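You operate a simulated robot arm through the tools that you are given. There is no shell and no other tool. Be economical: measure what you need, move in short steps, check, and stop when the job is done.

The job below is to be done with a simulated robot arm. You get a single attempt, and the scene is never put back.

JOB
Push the lower bench drawer shut. Put the teal spacer on the grey table top. Take the silver angle bracket from the green shelf of the tall rack and leave it on the top of the parts cabinet. Put two of the black fork brackets from the grey table top on the top of the test bench. Take the orange sensor from the grey table top and leave it in the inside of the green carton tray. Put the stubby roller on the red tag. Open the high cupboard door. Any order will do. Set down upright: silver angle bracket.
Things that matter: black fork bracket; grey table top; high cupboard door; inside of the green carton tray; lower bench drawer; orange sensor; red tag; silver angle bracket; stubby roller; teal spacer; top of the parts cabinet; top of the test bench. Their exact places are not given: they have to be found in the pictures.

The check looks at the end state, three seconds after you hand in, the way a careful person would. Anything else that was tipped, shoved, dropped, spilled or broken makes it a failure.

ROBOT AND FRAMES
A 7-joint arm with a two-finger gripper on a trunk, on a base that drives. Base frame: it is fixed to the floor where the robot stands at the start and does not move with it; the origin is under the middle of the robot, x ahead of it, y to its left, z up. Lengths are in cm, angles in rad, forces in N, time in s.
With the tool pointing down near the work surface it reaches from about 20 to 70 cm from the robot's upright axis, wherever it stands. Its first joint turns from -2.897 to 2.897 rad. Places, roughly: black fork bracket (8x5x4 cm) [-50, 380, 80]; grey table top [-30, 370, 80]; high cupboard door [-20, 270, 180]; inside of the green carton tray (21x16 cm) [-312, 532, 80]; lower bench drawer [60, 10, 10]; orange sensor (4x3x3 cm) [-40, 370, 80]; red tag [-50, 350, 75]; silver angle bracket (6x5x5 cm) [0, 270, 90]; stubby roller (3x3x3 cm) [-50, 440, 80]; teal spacer (4x4x3 cm) [10, 200, 90]; top of the parts cabinet [-420, 390, 80]; top of the test bench [-320, 470, 80]. Payload 2.94 kg.
The tool frame sits at the grasp point between the pads (the TCP): z along the fingers, y along the line on which they close. The tips reach 3 cm beyond it. The gripper opens to 13.8 cm. The gripper's body begins 10.9 cm behind the TCP.
Orientation is told as [roll, pitch, yaw] about the base's x, y, z axes, in that order, counted from this pose: with the fingers straight down and closing along the base's y, the tool's x points along the base's -x, its y along +y and its z along -z.

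CONTROLS
- The arm moves only by the tool arm_command. Its argument "increments" is text: rows parted by semicolons, each of 7 numbers parted by spaces: the shift along the tool's x, y, z in units of 400 mm (1.0 is 400 mm), then the turn, a rotation vector about the tool's x, y, z in units of 45 degrees (1.0 is 45 degrees), then the gripper command, from -1 (shut) to 1 (fully open), values between in proportion. In form: dx dy dz ax ay az jaw; .... A call has 1 to 20 rows; each row is the pose to reach, as a shift and turn from the pose commanded when the call began, along the tool's axes at that moment. A call with a number of a shift or a turn outside -1 to 1 is refused whole. Each row takes 0.2 s and may step no farther than 5 cm and 0.15 rad from the row before; otherwise, or with a gripper value out of range, the whole call is refused. A pose out of reach is approached as far as the arm can. The call stops where the force on the tool passes 40 N (or 10 N more than at its start, if that is more) or the arm is blocked; 0.2 s more then pass. Each finger halts on what it meets, pressing with about 25 N; the grip force reading is that of the motor and also rises with nothing between the fingers. The clock runs only during rows and for 0.2 s after the last one: add rows that repeat a pose to give the fingers time. The reply holds the time, the measured pose of the TCP, the force on the tool along the base axes, the opening and the grip force, in the units named above and with some noise, with the torque about the TCP (base axes, N m) and any sound that the robot's microphone picked up, and new pictures: "views" is both (left out), scene, wrist or none.
- Cameras (640 x 400 px; columns grow to the right, rows downward): "scene" is now at [-1.96, 13.27, 121.69]; the picture's right is [-0.04, -1.00, 0.00], its down [-0.91, 0.04, -0.41] and it looks along [0.41, -0.02, -0.91] (base axes); focal length 274 px, centre (320, 200). "wrist" rides on the gripper at [7.1, 1.9, -14.6] in the tool frame; the picture's right is [-0.26, 0.97, 0.00], its down [-0.85, -0.23, -0.48] and it looks along [-0.46, -0.12, 0.88] (tool axes); focal length 280 px, centre (320, 200).
- move_column(by): slides the trunk up (or, below 0, down) by that many cm; the arm and the scene camera ride with it, the base frame stays. It gives what a move gives, with no picture.
- roll_base(legs): drives the robot by 1 to 6 legs, each [ahead, left, turn to the left] in cm, cm and rad, along the robot's own axes; the way and the turn of a leg run together, so that a leg with both is an arc; at most 150 cm and 3.142 rad a leg. The arm and the cameras ride along, it lands a little off, and it stops where it bumps. It gives what a move gives, and a new picture of the scene camera.
- turn_head(pan, tilt): turns the head with the scene camera to pan (to the left, within 1.501 rad either way) and tilt (down, from -0.506 to 1.204), counted from straight ahead of the robot. It gives what a move gives, and a new picture of the scene camera.
- measure_at(camera, pixels): for up to 12 pixels [column, row] of the newest picture of that camera ("zoom" is the newest enlarged one), the place [x, y, z] in the base frame of the surface seen there, good to about 0.2 cm. No time passes.
- zoom(camera, box): a new picture of the part [left, top, right, bottom] of that camera's present view, enlarged. No time passes.
- sign_off(): hands the job in; it is judged then, once.

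Keep the steps short. Do not move on a guess: measure, check each grasp and each placing, and mend mistakes. In all there are 138 turns and 260 pictures (those below and enlarged ones count). Leave the gripper open and the arm clear of the work at the hand-in unless told otherwise, and finish with a single line.

The tools are called after "Emit:" as a command line: name --argument value ..., lists and objects as JSON in quotes. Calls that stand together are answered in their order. arm_command: Moves the arm, as the interface text tells. Its arguments: {"type":"object","properties":{"increments":{"type":"string"},"views":{"type":"string","enum":["both","scene","wrist","none"]}},"required":["increments"]} The other tools are called the same way: move_column (by) slides the trunk up or down; roll_base (legs) drives the base; turn_head (pan, tilt) turns the head that bears the scene camera; measure_at (camera, pixels) gives the place of the surface under pixels of a picture; zoom (camera, box) takes an enlarged picture of a part of a camera's view; sign_off () hands the job in.

At the start:

```text
clock: 0.0
tool_pos: [43.26, 0.84, 40.92]
tcp_rot: [-0.001, -0.001, 0.0]
ft_force: [0.4, -0.1, -0.2]
torque: [0.0, 0.0, 0.0]
opening: 13.79
gripper_force: 0.1
trunk travel left (down, up): [-10.0, 35.4]
robot x, y, heading: [0.08, 0.07, -0.001]
head pan, tilt: [-0.042, 1.143]
```

scene: 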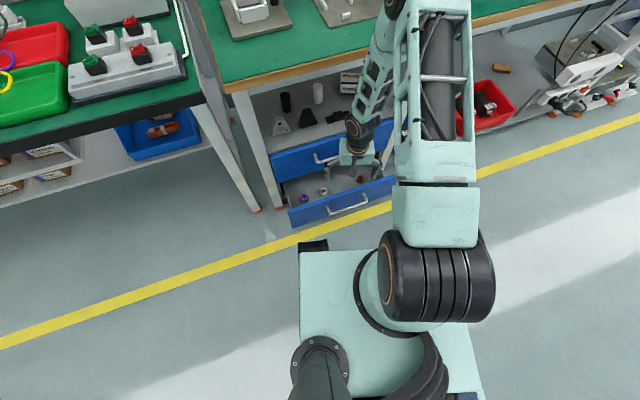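
wrist: 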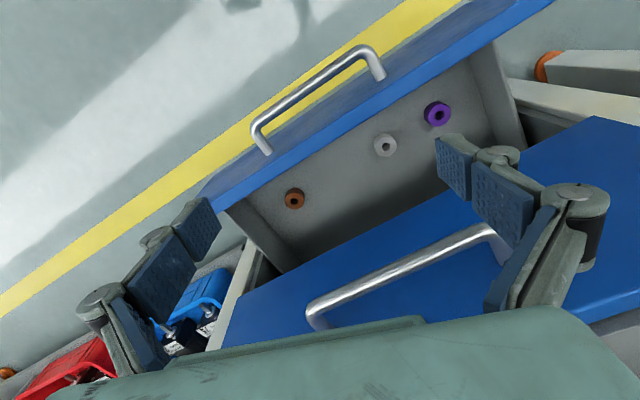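

I see the lower drawer standing open in the scene picture, handle near (350,203). I measure its front, its handle and the bench around it.

Emit:
measure_at --camera "scene" --pixels '[[292, 212], [393, 180], [350, 203], [340, 195], [300, 178], [276, 180], [330, 160], [288, 206], [232, 90], [480, 80]]'

Emit:
measure_at --camera "wrist" --pixels '[[320, 92], [300, 130], [420, 50], [230, 190], [530, 10], [400, 270], [380, 110], [290, 198], [436, 113]]'

```text
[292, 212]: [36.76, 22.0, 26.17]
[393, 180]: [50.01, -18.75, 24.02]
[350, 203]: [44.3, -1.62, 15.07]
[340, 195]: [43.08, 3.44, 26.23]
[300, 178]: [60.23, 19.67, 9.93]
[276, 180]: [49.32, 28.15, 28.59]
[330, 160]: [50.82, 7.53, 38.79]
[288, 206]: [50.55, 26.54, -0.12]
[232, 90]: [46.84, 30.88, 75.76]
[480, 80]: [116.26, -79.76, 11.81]
```

```text
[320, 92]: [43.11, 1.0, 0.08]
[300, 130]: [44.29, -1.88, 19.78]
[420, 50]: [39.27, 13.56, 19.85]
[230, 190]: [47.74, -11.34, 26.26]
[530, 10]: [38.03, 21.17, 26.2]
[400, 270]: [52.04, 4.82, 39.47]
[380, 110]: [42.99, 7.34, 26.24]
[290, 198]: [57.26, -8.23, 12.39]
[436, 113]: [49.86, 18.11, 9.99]
```

The lower drawer's front runs from about (36.8, 22) to (50, -19) with its top at z 26, so its inward normal is about (0.95, 0.31). The handle is below z 20. I back off 22 cm so that the arm can push with tilted fingers, and I look round to the left.

Emit:
roll_base --legs '[[-22, 0, 0]]'

Emit:
turn_head --pan 0.25 --tilt 0.75

Emit:
turn_head --pan 1.45 --tilt 0.25

```text
clock: 1.7
tool_pos: [21.12, 0.88, 40.97]
tcp_rot: [0.0, 0.001, 0.003]
ft_force: [0.0, -0.2, 0.1]
torque: [0.02, -0.02, 0.03]
opening: 13.81
gripper_force: 0.1
trunk travel left (down, up): [-10.0, 35.4]
robot x, y, heading: [-22.34, 0.11, 0.003]
head pan, tilt: [-0.042, 1.143]
```

scene: 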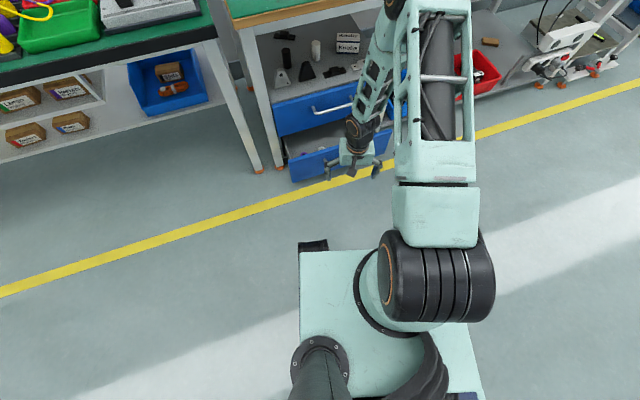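

```text
clock: 2.6
tool_pos: [21.05, 0.94, 40.93]
tcp_rot: [0.0, 0.002, 0.001]
ft_force: [0.9, 0.6, 0.0]
torque: [0.0, -0.03, 0.0]
opening: 13.81
gripper_force: 0.0
trunk travel left (down, up): [-10.0, 35.4]
robot x, y, heading: [-22.04, 0.15, -0.001]
head pan, tilt: [0.25, 0.75]
```

scene: 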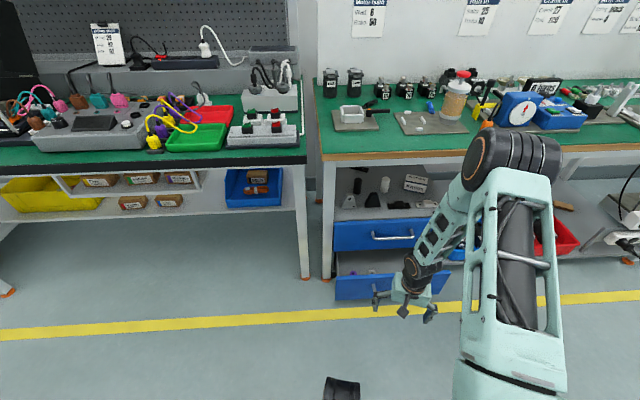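

```text
clock: 4.0
tool_pos: [21.06, 0.95, 40.95]
tcp_rot: [0.002, 0.001, 0.003]
ft_force: [-0.7, -0.1, 0.3]
torque: [-0.02, 0.01, 0.02]
opening: 13.8
gripper_force: 0.1
trunk travel left (down, up): [-10.0, 35.4]
robot x, y, heading: [-22.14, -0.11, 0.005]
head pan, tilt: [1.45, 0.25]
```

scene: 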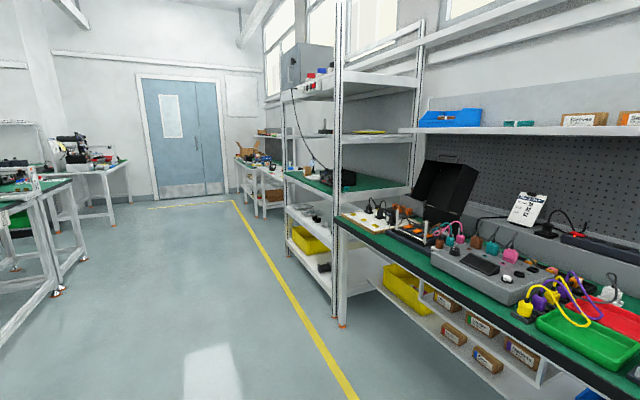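

The drawer is pushed first: I close the fingers, turn them 0.32 rad to the drawer's normal, tilt them 0.75 rad forward, and bring the tips about 3 cm short of its front, at z 23.

Emit:
arm_command --increments "-0.0544 -0.0022 0.049 -0.019 -0.1184 -0.0482 -1; -0.1088 -0.0044 0.098 -0.038 -0.2367 -0.0964 -1; -0.1631 -0.0066 0.147 -0.0569 -0.355 -0.1446 -1; -0.2175 -0.0088 0.196 -0.0759 -0.4734 -0.1928 -1; -0.2719 -0.011 0.245 -0.0949 -0.5917 -0.241 -1; -0.3263 -0.0131 0.294 -0.1139 -0.71 -0.2891 -1; -0.38 -0.0153 0.343 -0.1328 -0.8285 -0.3373 -1; -0.435 -0.0175 0.3925 -0.1518 -0.9468 -0.3855 -1; -0.435 -0.0175 0.3925 -0.1518 -0.9468 -0.3855 -1" --views "wrist"

Emit:
turn_head --pan 0.0 --tilt 0.9

```text
clock: 6.0
tool_pos: [38.6, 0.31, 25.15]
tcp_rot: [0.0, -0.751, 0.32]
ft_force: [-0.7, -0.3, -0.1]
torque: [-0.01, 0.0, 0.01]
opening: 0.0
gripper_force: 24.7
trunk travel left (down, up): [-10.0, 35.4]
robot x, y, heading: [-22.35, 0.21, 0.001]
head pan, tilt: [1.45, 0.25]
```

wrist: 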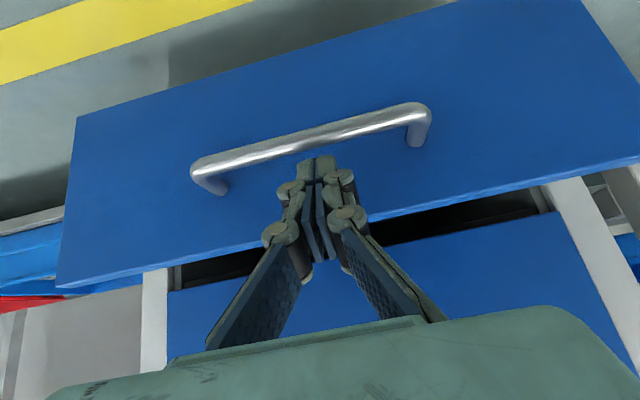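

```text
clock: 7.5
tool_pos: [38.69, 0.25, 25.14]
tcp_rot: [0.0, -0.75, 0.319]
ft_force: [0.0, 1.0, -0.9]
torque: [0.0, 0.0, 0.04]
opening: 0.0
gripper_force: 24.7
trunk travel left (down, up): [-10.0, 35.4]
robot x, y, heading: [-21.92, -0.37, 0.002]
head pan, tilt: [0.0, 0.901]
```

scene: 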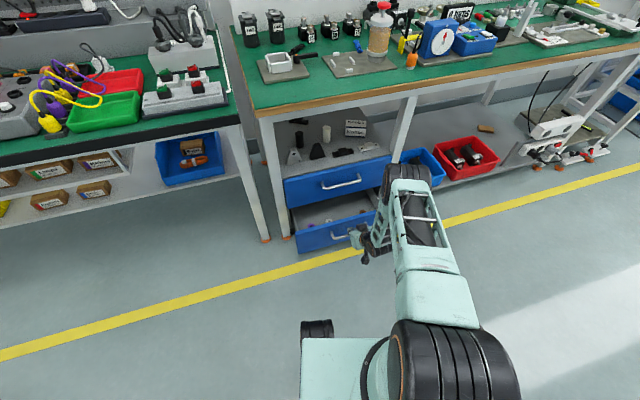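

The tips stand in front of the face, above the handle. I push along the normal at 4 cm/s until it is blocked.

Emit:
arm_command --increments "-0.0146 0 0.0136 0 0 0 -1; -0.0293 0 0.0273 0 0 0 -1; -0.0439 0 0.0409 0 0 0 -1; -0.0586 0 0.0546 0 0 0 -1; -0.0732 0 0.0682 0 0 0 -1; -0.0878 0 0.0818 0 0 0 -1; -0.1025 0 0.0955 0 0 0 -1; -0.1171 0 0.1091 0 0 0 -1; -0.1318 0 0.1228 0 0 0 -1; -0.1464 0 0.1364 0 0 0 -1; -0.161 0 0.15 0 0 0 -1; -0.1757 0 0.1637 0 0 0 -1; -0.1903 0 0.1773 0 0 0 -1; -0.205 0 0.191 0 0 0 -1; -0.2196 0 0.2046 0 0 0 -1; -0.2342 0 0.2182 0 0 0 -1; -0.2489 0 0.2319 0 0 0 -1; -0.2635 0 0.2455 0 0 0 -1; -0.2782 0 0.2592 0 0 0 -1; -0.2928 0 0.2728 0 0 0 -1"

```text
clock: 11.7
tool_pos: [53.31, 5.36, 25.0]
tcp_rot: [0.002, -0.746, 0.319]
ft_force: [-13.3, 1.7, 2.9]
torque: [0.02, 0.08, 0.12]
opening: 0.62
gripper_force: 28.3
trunk travel left (down, up): [-10.0, 35.4]
robot x, y, heading: [-22.16, -0.04, 0.008]
head pan, tilt: [0.0, 0.901]
```

scene: 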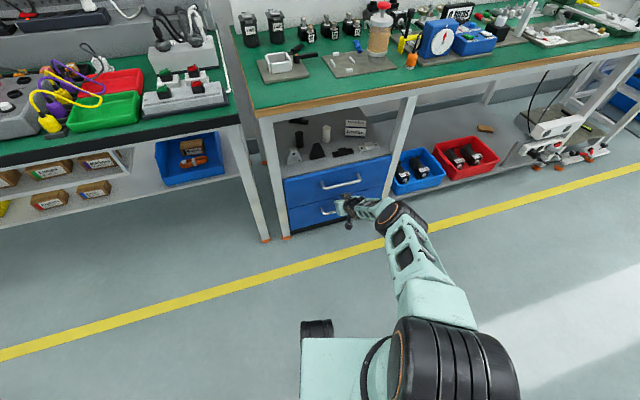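
wrist: 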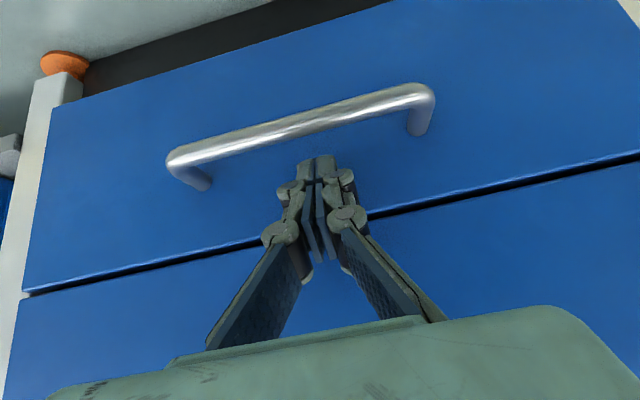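

The fingers were stopping only on friction (13 N). I check whether the lower front is flush with the upper one.

Emit:
measure_at --camera "wrist" --pixels '[[150, 255], [150, 285], [500, 170], [500, 205], [60, 100], [40, 120], [200, 300]]'

```text
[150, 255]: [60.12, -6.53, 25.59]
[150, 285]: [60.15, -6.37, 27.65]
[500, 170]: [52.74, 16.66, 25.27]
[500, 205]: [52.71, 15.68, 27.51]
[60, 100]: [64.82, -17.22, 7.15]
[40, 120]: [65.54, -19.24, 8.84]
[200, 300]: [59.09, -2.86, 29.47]
```

The two fronts are flush within noise. One small further push finds the stop.

Emit:
arm_command --increments "-0.009 0 0.0085 0 0 0 -1; -0.018 0 0.017 0 0 0 -1; -0.027 0 0.0256 0 0 0 -1; -0.036 0 0.0341 0 0 0 -1" --views "none"

Emit:
arm_command --increments "0.05 0 -0.05 0 0 0 -1; 0.1 0 -0.1 0 0 0 -1; 0.15 0 -0.15 0 0 0 -1; 0.2 0 -0.2 0 0 0 -1; 0.25 0 -0.25 0 0 0 -1" --views "scene"

```text
clock: 12.2
tool_pos: [53.34, 5.23, 24.64]
tcp_rot: [-0.003, -0.746, 0.32]
ft_force: [0.9, 0.3, 0.6]
torque: [0.02, -0.04, -0.03]
opening: 0.0
gripper_force: 28.1
out of reach, approached as far as the arm can: row 1, 2
trunk travel left (down, up): [-10.0, 35.4]
robot x, y, heading: [-22.14, -0.21, 0.001]
head pan, tilt: [0.0, 0.901]
stopped in row 2: the force on the tool passed its limit at 47 N (the readings are from after the stop); the commanded pose is now the measured one
```

```text
clock: 13.4
tool_pos: [40.0, 0.72, 25.3]
tcp_rot: [-0.003, -0.745, 0.32]
ft_force: [0.3, -0.4, 0.4]
torque: [-0.01, 0.0, -0.02]
opening: 0.01
gripper_force: 28.2
trunk travel left (down, up): [-10.0, 35.4]
robot x, y, heading: [-22.05, 0.18, 0.004]
head pan, tilt: [0.0, 0.901]
```

scene: 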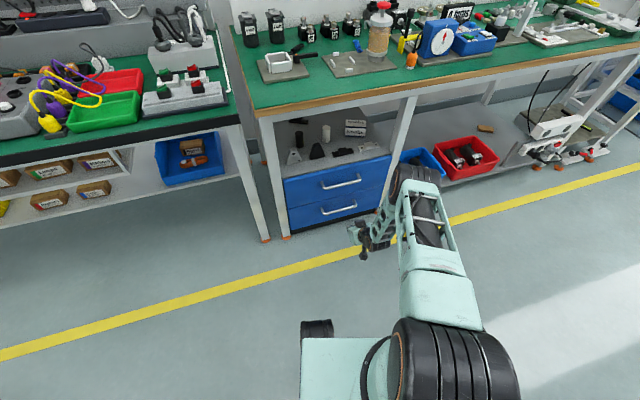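

The stop is reached and the drawer is shut. I bring the tool upright again and up, tucked closer for driving.

Emit:
arm_command --increments "-0.0413 0 -0.09 0.019 0.1184 0.0482 -1; -0.0825 0 -0.18 0.038 0.2367 0.0964 -1; -0.1238 0 -0.27 0.0569 0.355 0.1446 -1; -0.165 0 -0.36 0.0759 0.4734 0.1928 -1; -0.2063 0 -0.45 0.0949 0.5917 0.241 -1; -0.2475 0 -0.54 0.1139 0.71 0.2891 -1; -0.2888 0 -0.63 0.1328 0.8285 0.3373 -1; -0.33 0 -0.72 0.1518 0.9468 0.3855 -1" --views "none"

Emit:
turn_head --pan 1.2 --tilt 0.3

```text
clock: 15.2
tool_pos: [30.6, -2.42, 55.21]
tcp_rot: [-0.004, 0.005, -0.002]
ft_force: [-0.6, -0.1, -0.2]
torque: [0.0, -0.01, -0.01]
opening: 0.0
gripper_force: 28.5
trunk travel left (down, up): [-10.0, 35.4]
robot x, y, heading: [-21.99, 0.23, -0.002]
head pan, tilt: [0.0, 0.901]
```

```text
clock: 16.6
tool_pos: [30.62, -2.15, 55.15]
tcp_rot: [-0.005, 0.003, 0.001]
ft_force: [0.2, 0.0, -0.7]
torque: [-0.01, -0.01, -0.01]
opening: 0.0
gripper_force: 28.4
trunk travel left (down, up): [-10.0, 35.4]
robot x, y, heading: [-21.88, 0.18, -0.0]
head pan, tilt: [1.201, 0.3]
```

scene: 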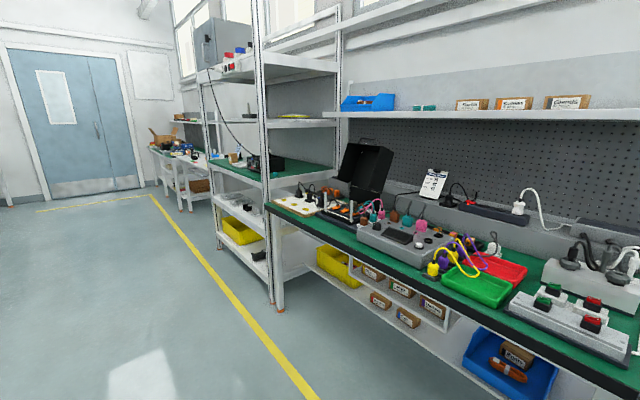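

The row of benches runs to the left (along +y): bench, tall rack, then the grey table. I measure edges to plan driving.

Emit:
measure_at --camera "scene" --pixels '[[290, 218], [600, 372], [275, 303], [255, 190], [210, 165], [205, 55], [232, 70], [160, 160], [330, 400], [265, 65], [350, 185], [40, 235]]'

Emit:
zoom --camera "scene" --box '[140, 0, 400, 260]'

```text
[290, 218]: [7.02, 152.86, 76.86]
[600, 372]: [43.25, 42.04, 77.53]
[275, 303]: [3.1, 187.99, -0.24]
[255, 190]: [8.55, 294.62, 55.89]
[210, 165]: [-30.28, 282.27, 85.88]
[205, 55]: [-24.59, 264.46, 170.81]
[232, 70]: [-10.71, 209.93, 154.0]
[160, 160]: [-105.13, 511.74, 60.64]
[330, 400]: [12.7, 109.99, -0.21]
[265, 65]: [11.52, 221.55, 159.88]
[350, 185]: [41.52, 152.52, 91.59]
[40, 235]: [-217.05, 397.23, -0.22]
```

```text
1.54 times, centred on (270, 130) of scene
```

zoom: 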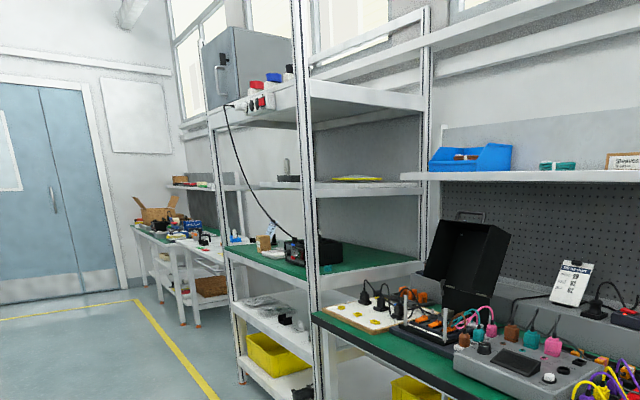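

The row's front runs along (-0.31, 0.95), so heading 0.32 faces it squarely. I tuck the arm, raise the trunk, turn, and drive left along the row to the teal spacer.

Emit:
move_column --by 25

Emit:
arm_command --increments "0.06 0 -0.09 0 0 0 1; 0.12 0 -0.18 0 0 0 1; 0.18 0 -0.27 0 0 0 1; 0.24 0 -0.36 0 0 0 1; 0.3 0 -0.45 0 0 0 1; 0.36 0 -0.54 0 0 0 1; 0.42 0 -0.63 0 0 0 1; 0.45 0 -0.7 0 0 0 1" --views "none"

Emit:
roll_base --legs '[[0, 0, 0.32], [15, 150, 0], [0, 28, 0]]'

Emit:
turn_head --pan 0.0 --tilt 0.5

```text
clock: 19.2
tool_pos: [30.7, -2.43, 80.26]
tcp_rot: [-0.004, 0.005, -0.001]
ft_force: [0.2, -0.3, -0.3]
torque: [0.04, 0.03, 0.01]
opening: 0.04
gripper_force: 28.4
trunk travel left (down, up): [-35.0, 10.4]
robot x, y, heading: [-22.23, 0.17, 0.005]
head pan, tilt: [1.201, 0.3]
```

```text
clock: 21.0
tool_pos: [12.83, -1.98, 108.25]
tcp_rot: [-0.004, 0.006, 0.0]
ft_force: [-0.4, 0.7, 0.0]
torque: [-0.01, 0.02, 0.0]
opening: 13.81
gripper_force: 0.1
trunk travel left (down, up): [-35.0, 10.4]
robot x, y, heading: [-22.35, -0.4, 0.0]
head pan, tilt: [1.201, 0.3]
```

```text
refused: leg 2 is longer than a leg can be; nothing moved
```

```text
clock: 22.4
tool_pos: [12.88, -2.01, 108.22]
tcp_rot: [-0.003, 0.005, 0.0]
ft_force: [0.2, 0.6, -0.3]
torque: [-0.03, -0.03, -0.02]
opening: 13.81
gripper_force: 0.1
trunk travel left (down, up): [-35.0, 10.4]
robot x, y, heading: [-22.14, -0.31, -0.001]
head pan, tilt: [0.0, 0.499]
```

scene: 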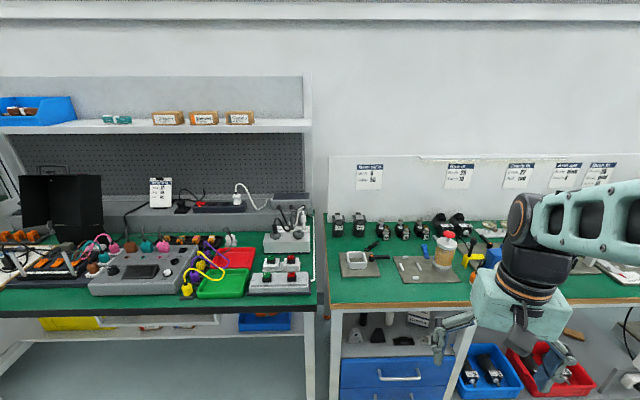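

The leg was too long; I drive again in shorter legs.

Emit:
roll_base --legs '[[0, 0, 0.32], [15, 90, 0], [0, 88, 0]]'

Emit:
turn_head --pan 0.35 --tilt 0.35

```text
clock: 39.3
tool_pos: [-29.79, 182.49, 108.27]
tcp_rot: [-0.004, 0.008, 0.326]
ft_force: [0.1, -0.3, -1.2]
torque: [-0.01, 0.0, -0.01]
opening: 13.8
gripper_force: 0.0
trunk travel left (down, up): [-35.0, 10.4]
robot x, y, heading: [-63.63, 172.94, 0.322]
head pan, tilt: [0.0, 0.499]
```

scene: 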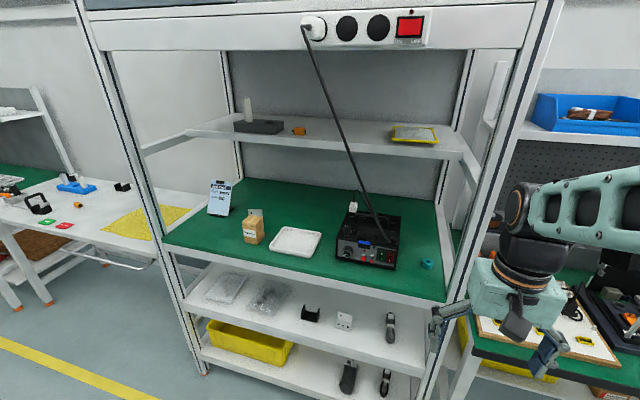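

```text
clock: 40.1
tool_pos: [-29.71, 182.65, 108.22]
tcp_rot: [-0.002, 0.005, 0.325]
ft_force: [0.5, -0.8, 0.5]
torque: [-0.02, -0.01, 0.01]
opening: 13.78
gripper_force: 0.2
trunk travel left (down, up): [-35.0, 10.4]
robot x, y, heading: [-63.45, 173.1, 0.325]
head pan, tilt: [0.351, 0.351]
```

scene: 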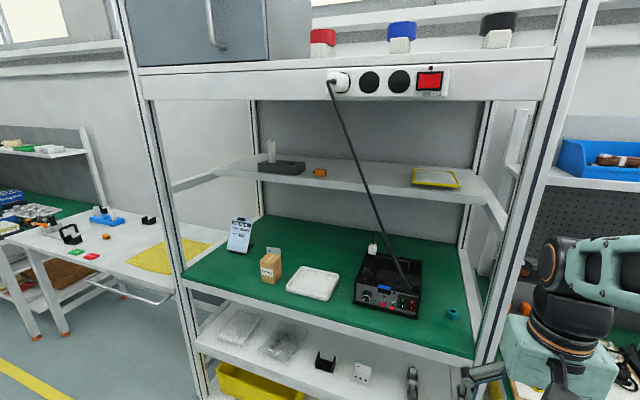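

The teal spacer shows at (453,313) on the green shelf. Something grey stands behind the wooden block at (272,252). I zoom and measure.

Emit:
zoom --camera "scene" --box '[210, 200, 350, 310]'

Emit:
measure_at --camera "scene" --pixels '[[453, 308], [453, 316], [440, 320], [470, 345], [485, 230], [240, 170], [273, 250], [480, 300], [415, 280], [470, 210], [450, 270], [395, 345]]'

Emit:
zoom --camera "scene" --box '[0, 130, 220, 270]'

```text
3.64 times, centred on (280, 255) of scene
```

zoom: 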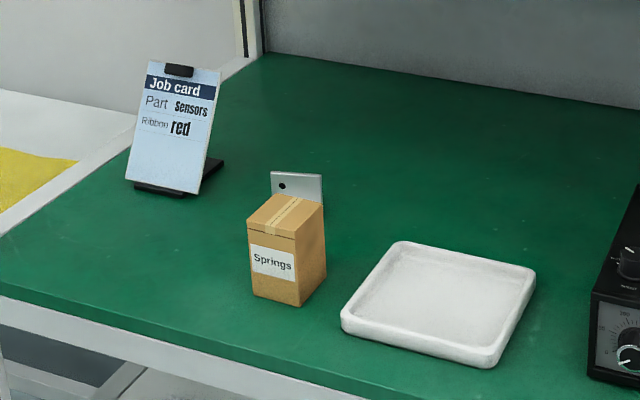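

```text
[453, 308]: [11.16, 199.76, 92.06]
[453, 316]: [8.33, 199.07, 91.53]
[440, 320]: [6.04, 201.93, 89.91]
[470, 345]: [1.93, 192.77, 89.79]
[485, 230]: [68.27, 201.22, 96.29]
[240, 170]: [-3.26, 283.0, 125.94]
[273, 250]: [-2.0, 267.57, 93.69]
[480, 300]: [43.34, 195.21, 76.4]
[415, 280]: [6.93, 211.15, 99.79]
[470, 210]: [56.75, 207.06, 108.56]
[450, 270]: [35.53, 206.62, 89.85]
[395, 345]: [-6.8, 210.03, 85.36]
```

```text
2.86 times, centred on (110, 200) of scene
```

zoom: 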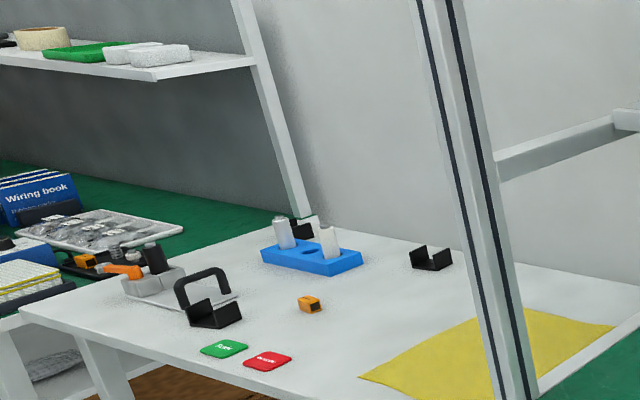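

The shelf lies at z 89.8. The spacer is near (9.5, 199.5), 10 cm clear of the power supply. I drive 25 cm ahead, with the tool staying in front of the rack and at z 108.

Emit:
roll_base --legs '[[25, 2, 0]]'

Emit:
turn_head --pan 0.0 --tilt 0.6

```text
clock: 41.9
tool_pos: [-7.53, 192.04, 108.19]
tcp_rot: [-0.003, 0.007, 0.32]
ft_force: [1.4, -0.8, 0.1]
torque: [-0.01, 0.0, -0.01]
opening: 13.82
gripper_force: 0.0
trunk travel left (down, up): [-35.0, 10.4]
robot x, y, heading: [-41.51, 182.54, 0.322]
head pan, tilt: [0.351, 0.351]
```

scene: 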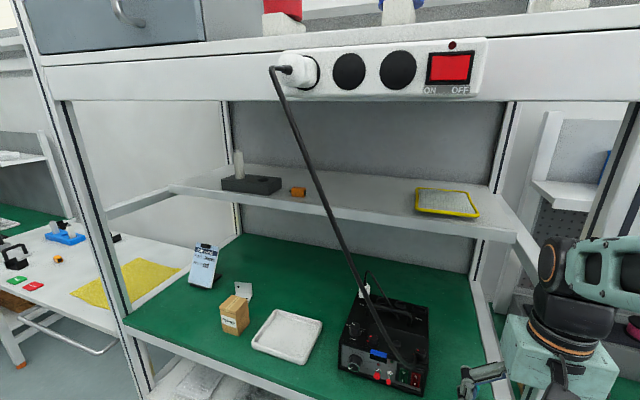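

```text
clock: 42.7
tool_pos: [-7.6, 192.11, 108.26]
tcp_rot: [-0.002, 0.006, 0.324]
ft_force: [0.1, -0.3, 0.8]
torque: [0.02, -0.02, 0.0]
opening: 13.8
gripper_force: 0.1
trunk travel left (down, up): [-35.0, 10.4]
robot x, y, heading: [-41.69, 182.81, 0.317]
head pan, tilt: [0.0, 0.6]
```

scene: 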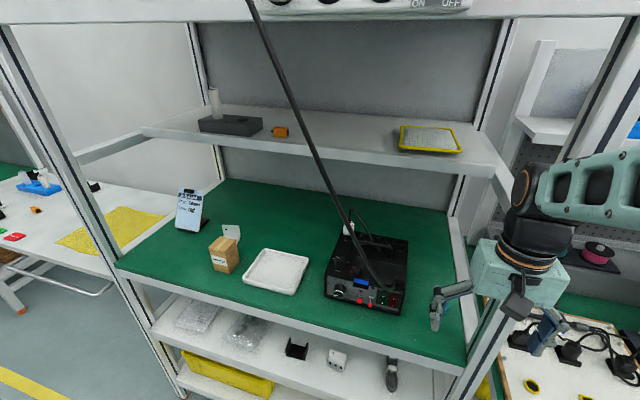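

I check the right rack post's place, because the gripper must pass beside it.

Emit:
measure_at --camera "scene" --pixels '[[450, 375], [475, 355], [590, 110], [560, 140], [620, 60], [436, 310], [600, 130]]'

Emit:
zoom --camera "wrist" --box '[0, 0, 640, 400]'

```text
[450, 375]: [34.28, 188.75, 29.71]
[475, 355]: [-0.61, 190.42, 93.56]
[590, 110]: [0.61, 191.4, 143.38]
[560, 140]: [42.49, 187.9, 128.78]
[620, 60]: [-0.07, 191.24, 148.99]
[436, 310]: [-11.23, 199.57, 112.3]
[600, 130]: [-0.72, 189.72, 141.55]
```

```text
1.00 times, centred on (320, 200) of wrist (not enlarged: the box is as wide or as high as the picture)
```

zoom: 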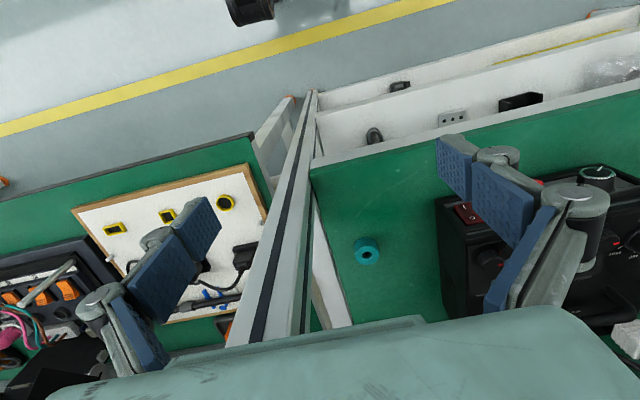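

The post sits at row position s≈180–182, just right of the spacer. I check the cable, then shift the base left so that the forearm comes in at an angle, clear of the post.

Emit:
measure_at --camera "scene" --pixels '[[251, 10], [278, 70], [300, 120], [330, 190], [350, 240], [375, 280], [385, 283], [380, 240], [408, 290], [335, 250]]'

Emit:
measure_at --camera "wrist" --pixels '[[367, 240], [367, 262], [356, 250], [379, 250], [437, 200], [445, 300], [310, 180]]'

```text
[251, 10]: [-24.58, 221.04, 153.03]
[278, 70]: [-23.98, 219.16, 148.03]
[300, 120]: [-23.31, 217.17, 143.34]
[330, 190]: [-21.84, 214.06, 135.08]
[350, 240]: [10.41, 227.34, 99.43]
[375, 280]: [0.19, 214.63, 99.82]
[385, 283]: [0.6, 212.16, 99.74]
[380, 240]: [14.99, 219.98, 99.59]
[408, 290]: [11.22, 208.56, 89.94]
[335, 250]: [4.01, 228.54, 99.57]
```

```text
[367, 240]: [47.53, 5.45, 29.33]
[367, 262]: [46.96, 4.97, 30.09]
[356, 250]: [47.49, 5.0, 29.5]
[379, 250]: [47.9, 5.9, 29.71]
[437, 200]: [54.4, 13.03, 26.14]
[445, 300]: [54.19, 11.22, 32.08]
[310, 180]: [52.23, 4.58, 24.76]
```

The cable seems to hang in front of the rack. I zoom in to see how it runs.

Emit:
zoom --camera "scene" --box '[240, 130, 440, 330]'

```text
2.00 times, centred on (340, 230) of scene
```

zoom: 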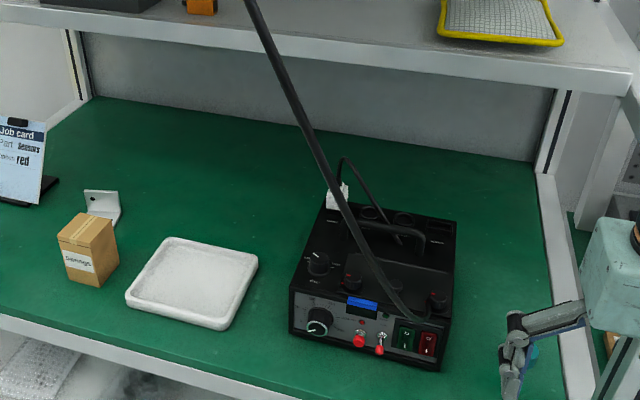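

Emit:
measure_at --camera "zoom" --pixels '[[262, 30], [285, 85], [307, 135], [330, 182], [350, 222], [372, 265], [390, 296], [410, 314], [425, 319], [345, 160], [385, 220], [415, 235]]'

```text
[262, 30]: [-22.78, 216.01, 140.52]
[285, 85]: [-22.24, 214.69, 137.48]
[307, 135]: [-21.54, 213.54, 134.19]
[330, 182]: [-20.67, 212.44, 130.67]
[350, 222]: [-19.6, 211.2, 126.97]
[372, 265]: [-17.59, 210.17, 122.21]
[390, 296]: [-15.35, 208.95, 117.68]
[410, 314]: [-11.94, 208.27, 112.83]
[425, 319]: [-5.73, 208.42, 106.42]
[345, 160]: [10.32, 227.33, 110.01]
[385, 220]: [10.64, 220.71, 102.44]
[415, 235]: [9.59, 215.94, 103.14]
```

The cable hangs out at s 200–218, d 46–60, so I enter between the post (s<182) and the cable (s>200). First I shift the arm right and back and narrow the fingers. Then I drive left.

Emit:
arm_command --increments "0.031 -0.08 0 0 0 0 0; 0.062 -0.16 0 0 0 0 0; 0.093 -0.24 0 0 0 0 0; 0.125 -0.325 0 0 0 0 0" --views "none"

Emit:
roll_base --legs '[[0, 15.5, 0]]'

```text
clock: 43.7
tool_pos: [-8.29, 178.03, 108.08]
tcp_rot: [-0.001, 0.017, 0.324]
ft_force: [-0.7, 0.0, -0.1]
torque: [-0.01, -0.04, 0.02]
opening: 6.89
gripper_force: 0.0
trunk travel left (down, up): [-35.0, 10.4]
robot x, y, heading: [-41.61, 182.83, 0.328]
head pan, tilt: [0.0, 0.6]
```

```text
clock: 45.7
tool_pos: [-13.2, 192.63, 108.23]
tcp_rot: [-0.002, 0.013, 0.321]
ft_force: [0.5, -0.1, -0.2]
torque: [-0.02, 0.03, 0.03]
opening: 6.91
gripper_force: 0.0
trunk travel left (down, up): [-35.0, 10.4]
robot x, y, heading: [-46.42, 197.44, 0.324]
head pan, tilt: [0.0, 0.6]
```

scene: 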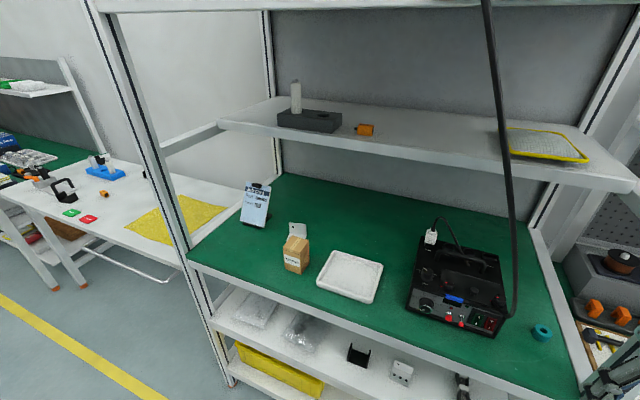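

The spacer is now in clear sight at (541,332). I measure it, the cable and the post from here.

Emit:
zoom --camera "scene" --box '[480, 270, 640, 370]'

Emit:
measure_at --camera "scene" --pixels '[[534, 329], [549, 329], [541, 323], [541, 336], [510, 220], [513, 310], [588, 385], [615, 345]]'

```text
4.00 times, centred on (560, 320) of scene
```

zoom: 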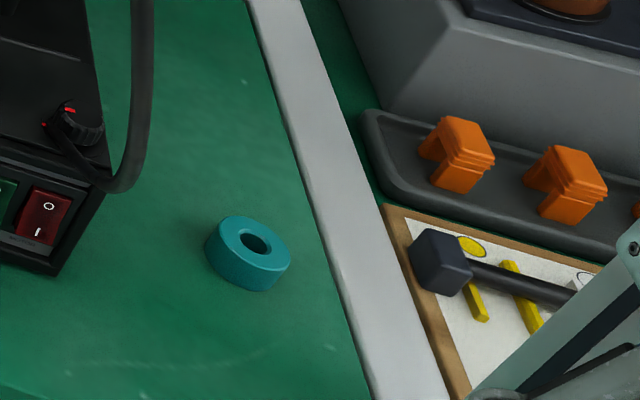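

```text
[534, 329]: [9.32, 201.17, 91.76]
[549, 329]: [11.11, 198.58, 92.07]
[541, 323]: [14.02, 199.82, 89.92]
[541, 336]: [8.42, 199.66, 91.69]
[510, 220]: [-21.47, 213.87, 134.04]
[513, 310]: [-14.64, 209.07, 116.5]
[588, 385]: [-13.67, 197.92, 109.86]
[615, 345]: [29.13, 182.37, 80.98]
```

Emit:
measure_at --camera "zoom" --pixels '[[215, 240], [286, 262], [240, 218], [262, 268], [238, 255], [268, 232]]'

```text
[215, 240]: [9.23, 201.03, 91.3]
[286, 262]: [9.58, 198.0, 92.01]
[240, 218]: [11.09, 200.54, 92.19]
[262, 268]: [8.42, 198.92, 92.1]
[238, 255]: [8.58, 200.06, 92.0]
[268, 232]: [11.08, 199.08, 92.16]
```

Spacer centre is about (9.8, 199.6), top z 92.1. I enter left of the post at height 108, then step right over the spacer, and look.

Emit:
arm_command --increments "0 0.045 0 0 0 0 0; 0 0.09 0 0 0 0 0; -0.1 0.09 0 0 0 0 0; -0.2 0.09 0 0 0 0 0; -0.3 0.09 0 0 0 0 0; -0.4 0.09 0 0 0 0 0; -0.5 0.09 0 0 0 0 0; -0.6 0.09 0 0 0 0 0; -0.6 0.036 0 0 0 0 0; -0.6 -0.017 0 0 0 0 0; -0.6 -0.017 0 0 0 0 0"

```text
clock: 48.1
tool_pos: [9.9, 199.23, 107.81]
tcp_rot: [-0.001, 0.015, 0.321]
ft_force: [0.4, -0.2, 0.7]
torque: [-0.01, 0.05, -0.01]
opening: 6.89
gripper_force: 0.1
trunk travel left (down, up): [-35.0, 10.4]
robot x, y, heading: [-46.28, 197.14, 0.325]
head pan, tilt: [0.0, 0.6]
```

scene: 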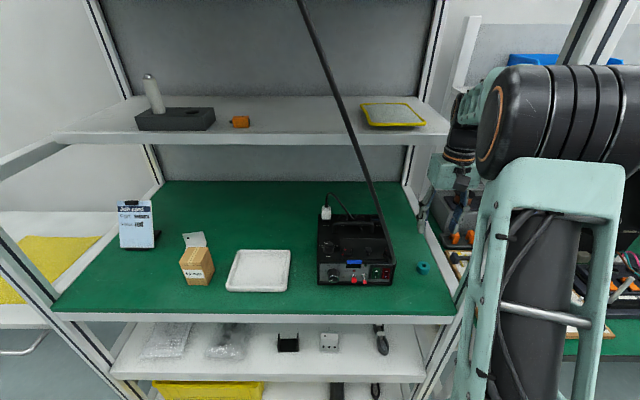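
wrist: 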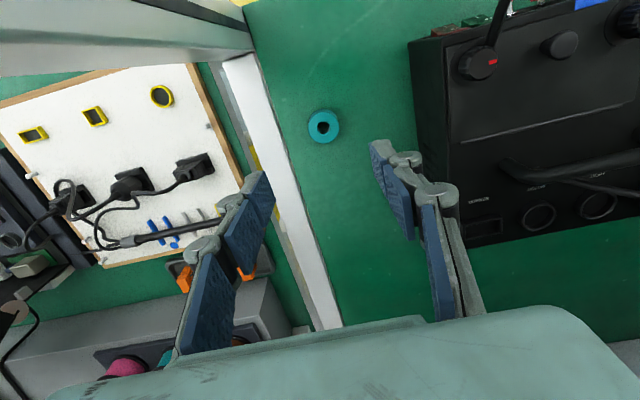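

I check the spacer's place with the wrist camera.

Emit:
measure_at --camera "wrist" --pixels '[[323, 112], [323, 140], [310, 126], [337, 126], [330, 117], [316, 135]]'

Emit:
measure_at --camera "scene" --pixels '[[421, 264], [421, 270], [386, 240], [375, 190]]'

```text
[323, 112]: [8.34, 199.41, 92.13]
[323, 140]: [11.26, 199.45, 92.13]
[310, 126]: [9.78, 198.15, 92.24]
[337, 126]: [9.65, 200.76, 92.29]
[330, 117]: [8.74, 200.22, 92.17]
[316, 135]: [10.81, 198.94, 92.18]
```

```text
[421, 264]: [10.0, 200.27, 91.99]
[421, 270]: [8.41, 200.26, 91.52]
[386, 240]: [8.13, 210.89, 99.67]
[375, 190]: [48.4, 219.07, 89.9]
```

The spacer centre is (9.8, 199.45), and the TCP is within 3 mm of it. I descend to z 93.2 and close.

Emit:
arm_command --increments "0 0 0.075 0 0 0 0; 0 0 0.15 0 0 0 0; 0 0 0.225 0 0 0 0; 0 0 0.3 0 0 0 0; 0 0 0.34 0 0 0 0; 0 0 0.363 0 0 0 0; 0 0 0.363 0 0 0 -1; 0 0 0.363 0 0 0 -1; 0 0 0.363 0 0 0 -1; 0 0 0.363 0 0 0 -1" --views "wrist"

```text
clock: 50.3
tool_pos: [9.74, 199.39, 93.37]
tcp_rot: [-0.002, 0.014, 0.322]
ft_force: [-0.3, -0.3, 0.1]
torque: [0.01, -0.02, -0.02]
opening: 3.24
gripper_force: 25.0
trunk travel left (down, up): [-35.0, 10.4]
robot x, y, heading: [-46.24, 196.91, 0.32]
head pan, tilt: [0.0, 0.6]
```

wrist: 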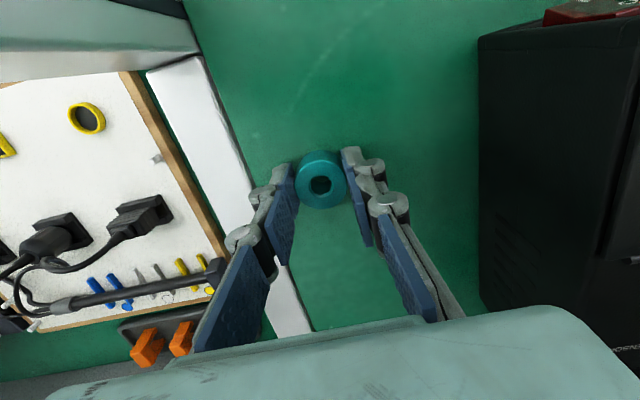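

Gripped at 3.24 cm. I lift, step left off the post, and draw back out of the rack.

Emit:
arm_command --increments "0 0 -0.075 0 0 0 -1; 0 0 -0.15 0 0 0 -1; 0 0 -0.225 0 0 0 -1; 0 0 -0.3 0 0 0 -1; 0 0 -0.37 0 0 0 -1; 0 0.055 -0.37 0 0 0 -1; 0 0.105 -0.37 0 0 0 -1; 0.1 0.105 -0.37 0 0 0 -1; 0.2 0.105 -0.37 0 0 0 -1; 0.3 0.105 -0.37 0 0 0 -1; 0.4 0.105 -0.37 0 0 0 -1; 0.5 0.105 -0.37 0 0 0 -1; 0.6 0.105 -0.37 0 0 0 -1; 0.68 0.08 -0.37 0 0 0 -1"

```text
clock: 53.5
tool_pos: [-17.69, 193.87, 104.53]
tcp_rot: [0.034, 0.16, 0.326]
ft_force: [-0.8, 0.8, -0.7]
torque: [0.0, 0.0, 0.0]
opening: 3.23
gripper_force: 24.5
trunk travel left (down, up): [-35.0, 10.4]
robot x, y, heading: [-46.45, 197.36, 0.323]
head pan, tilt: [0.0, 0.6]
stopped in row 14: the arm was blocked; the commanded pose is now the measured one
```

scene: 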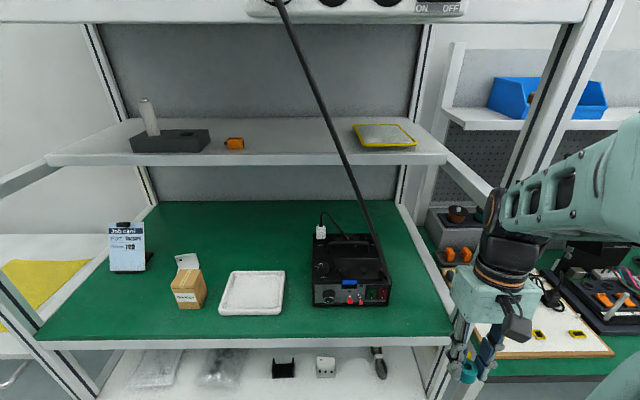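
wrist: 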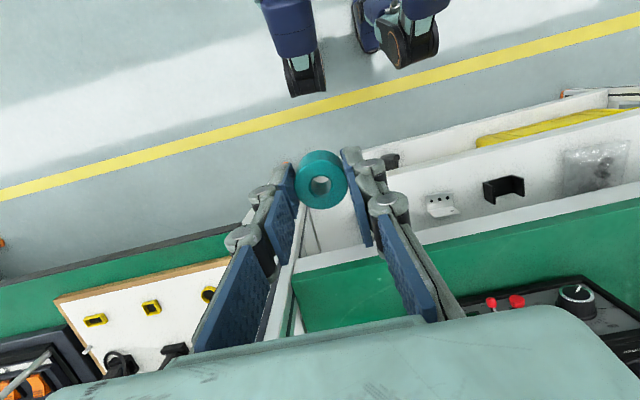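

The arm reached its folding limit at the last row and tilted 0.16 rad. I straighten it a little farther forward and up.

Emit:
arm_command --increments "-0.06 0 -0.06 0.02 -0.1 0 -1; -0.11 0 -0.1 0.043 -0.2 0 -1; -0.11 0 -0.1 0.043 -0.2 0 -1" --views "none"

```text
clock: 54.3
tool_pos: [-13.15, 195.39, 106.54]
tcp_rot: [0.008, 0.038, 0.319]
ft_force: [0.7, -0.2, 0.4]
torque: [0.02, -0.02, 0.03]
opening: 3.24
gripper_force: 25.3
trunk travel left (down, up): [-35.0, 10.4]
robot x, y, heading: [-46.56, 196.86, 0.322]
head pan, tilt: [0.0, 0.6]
```

I straighten the last bit and drive: back 20, then left 160 cm toward the grey table.

Emit:
arm_command --increments "-0.02 0 -0.01 0.01 -0.045 0 -1; -0.02 0 -0.01 0.01 -0.045 0 -1" --views "none"

Emit:
roll_base --legs '[[-20, 0, 0], [0, 80, 0], [0, 80, 0]]'

```text
clock: 54.9
tool_pos: [-12.5, 195.56, 106.71]
tcp_rot: [0.004, 0.014, 0.321]
ft_force: [0.6, 0.1, -0.4]
torque: [0.01, -0.01, -0.02]
opening: 3.24
gripper_force: 24.9
trunk travel left (down, up): [-35.0, 10.4]
robot x, y, heading: [-46.62, 197.31, 0.324]
head pan, tilt: [0.0, 0.6]
```

```text
clock: 70.6
tool_pos: [-83.04, 341.57, 107.97]
tcp_rot: [-0.004, -0.027, 0.324]
ft_force: [0.6, 0.9, -0.9]
torque: [-0.01, 0.02, -0.03]
opening: 3.2
gripper_force: 24.9
trunk travel left (down, up): [-35.0, 10.4]
robot x, y, heading: [-117.03, 343.61, 0.327]
head pan, tilt: [0.0, 0.6]
```

scene: 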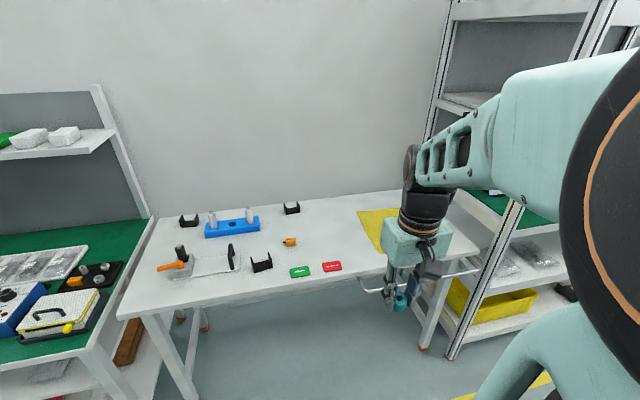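

The grey table is in view. I zoom in on it and measure the items.

Emit:
zoom --camera "scene" --box '[140, 180, 380, 320]'

Emit:
measure_at --camera "scene" --pixels '[[188, 220], [291, 208], [261, 266], [331, 266], [299, 271], [290, 241], [211, 215], [250, 212], [181, 248], [240, 305], [123, 320], [400, 205]]'

Emit:
zoom --camera "scene" --box '[0, 180, 160, 360]'

```text
2.67 times, centred on (260, 250) of scene
```

zoom: 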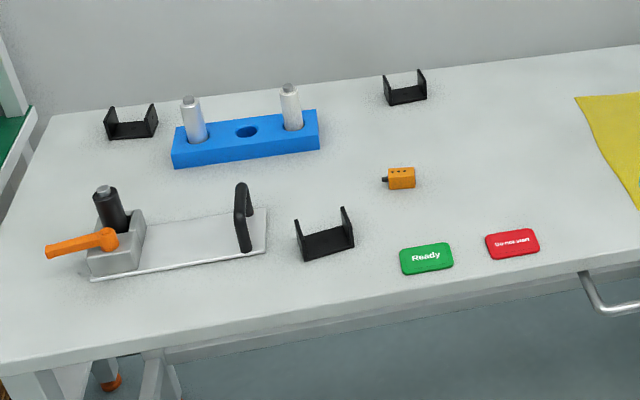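

```text
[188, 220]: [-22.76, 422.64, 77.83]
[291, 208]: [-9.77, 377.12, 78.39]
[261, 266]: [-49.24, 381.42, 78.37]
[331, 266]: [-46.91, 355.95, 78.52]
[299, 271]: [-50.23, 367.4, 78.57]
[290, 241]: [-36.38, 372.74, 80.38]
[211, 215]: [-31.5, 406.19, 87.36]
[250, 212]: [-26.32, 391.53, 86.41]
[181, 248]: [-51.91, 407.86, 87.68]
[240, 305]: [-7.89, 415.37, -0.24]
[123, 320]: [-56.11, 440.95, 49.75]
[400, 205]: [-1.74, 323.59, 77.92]
```

```text
2.22 times, centred on (80, 270) of scene
```

zoom: 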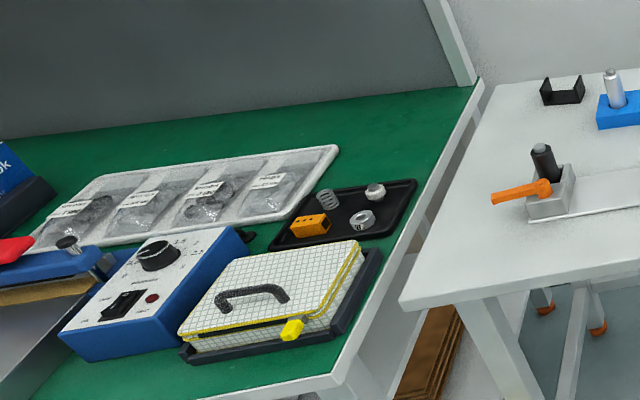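

Table top z is about 77.9. The forks are at (-49,381), (-10,377) and (-23,423), the sensor at (-36,373), the red tag at (-47,356). I drive 26 cm ahead to set the spacer at the free spot (-35, 357).

Emit:
roll_base --legs '[[26, 0, 0]]'

Emit:
turn_head --pan 0.35 --tilt 0.75

```text
clock: 72.4
tool_pos: [-58.94, 349.92, 107.75]
tcp_rot: [-0.003, -0.021, 0.326]
ft_force: [-0.5, -1.2, -1.2]
torque: [0.01, 0.01, 0.0]
opening: 3.23
gripper_force: 25.1
trunk travel left (down, up): [-35.0, 10.4]
robot x, y, heading: [-92.89, 351.43, 0.331]
head pan, tilt: [0.0, 0.6]
```

scene: 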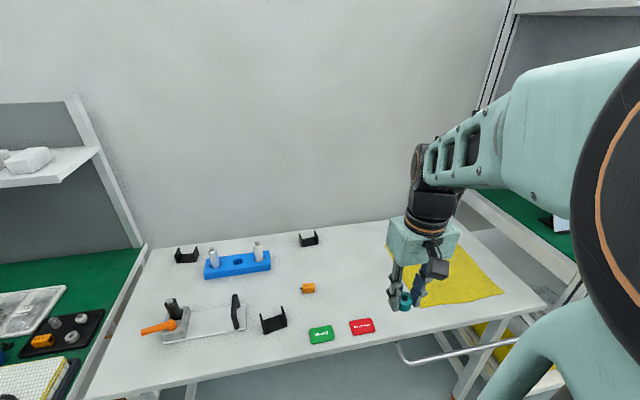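

```text
clock: 73.2
tool_pos: [-58.98, 349.85, 107.56]
tcp_rot: [-0.004, -0.014, 0.329]
ft_force: [-0.1, 1.1, -0.5]
torque: [-0.02, 0.01, 0.03]
opening: 3.23
gripper_force: 25.3
trunk travel left (down, up): [-35.0, 10.4]
robot x, y, heading: [-92.82, 351.06, 0.326]
head pan, tilt: [0.351, 0.75]
```

scene: 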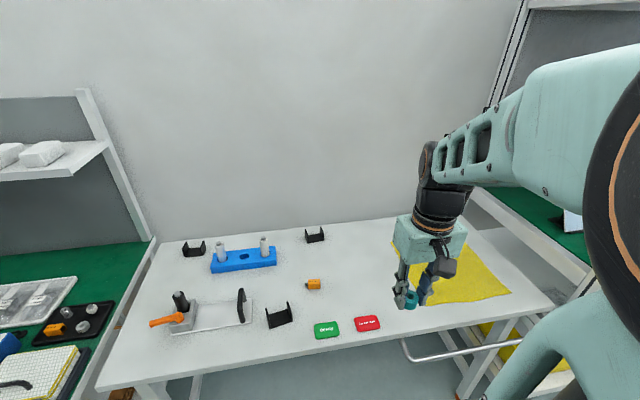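

I check that the target spot is bare table.

Emit:
measure_at --camera "scene" --pixels '[[355, 290], [365, 295], [370, 285], [394, 250], [366, 323], [355, 317], [380, 330], [300, 362]]'

```text
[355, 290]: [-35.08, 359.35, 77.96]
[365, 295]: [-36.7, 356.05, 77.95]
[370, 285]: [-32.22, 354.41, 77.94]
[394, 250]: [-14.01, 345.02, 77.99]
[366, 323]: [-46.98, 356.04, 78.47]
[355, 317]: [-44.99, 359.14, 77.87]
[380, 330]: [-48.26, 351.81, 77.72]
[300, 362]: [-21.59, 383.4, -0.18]
```

The spot is bare. I move over it and lower to TCP z 81.8.

Emit:
arm_command --increments "-0.1 0 0 0 0 0 -1; -0.2 0 0 0 0 0 -1; -0.3 -0.01 0.05 0 0 0 -1; -0.4 -0.012 0.12 0 0 0 -1; -0.5 -0.014 0.2 0 0 0 -1; -0.6 -0.016 0.28 0 0 0 -1; -0.6275 -0.016 0.37 0 0 0 -1; -0.6275 -0.016 0.46 0 0 0 -1; -0.6275 -0.016 0.54 0 0 0 -1; -0.6275 -0.016 0.6 0 0 0 -1; -0.6275 -0.016 0.625 0 0 0 -1; -0.6275 -0.016 0.64 0 0 0 -1; -0.6275 -0.016 0.645 0 0 0 -1"

```text
refused: row 5 steps farther than a row can; nothing moved
```

Emit:
arm_command --increments "-0.1 0 0 0 0 0 -1; -0.2 0 0 0 0 0 -1; -0.3 -0.01 0.05 0 0 0 -1; -0.4 -0.012 0.1 0 0 0 -1; -0.5 -0.014 0.15 0 0 0 -1; -0.6 -0.016 0.2 0 0 0 -1; -0.6275 -0.016 0.3 0 0 0 -1; -0.6275 -0.016 0.4 0 0 0 -1; -0.6275 -0.016 0.5 0 0 0 -1; -0.6275 -0.016 0.58 0 0 0 -1; -0.6275 -0.016 0.62 0 0 0 -1; -0.6275 -0.016 0.635 0 0 0 -1; -0.6275 -0.016 0.64 0 0 0 -1"

```text
clock: 76.0
tool_pos: [-34.31, 357.42, 82.85]
tcp_rot: [-0.005, -0.02, 0.327]
ft_force: [0.6, -0.2, -0.9]
torque: [0.0, 0.01, -0.01]
opening: 3.21
gripper_force: 24.8
trunk travel left (down, up): [-35.0, 10.4]
robot x, y, heading: [-93.17, 351.69, 0.328]
head pan, tilt: [0.351, 0.75]
```

scene: 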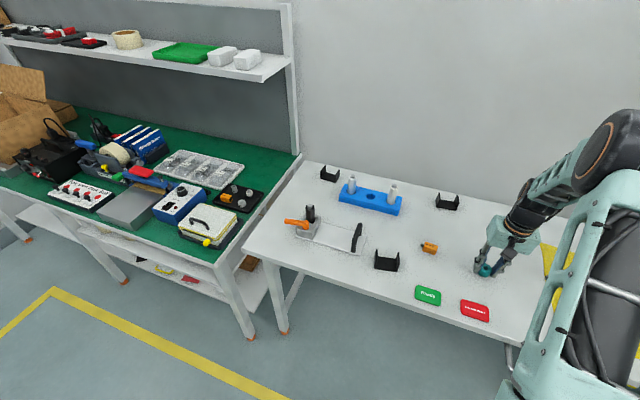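
wrist: 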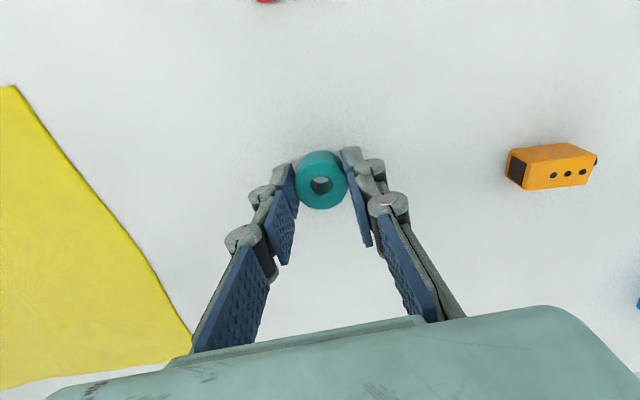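

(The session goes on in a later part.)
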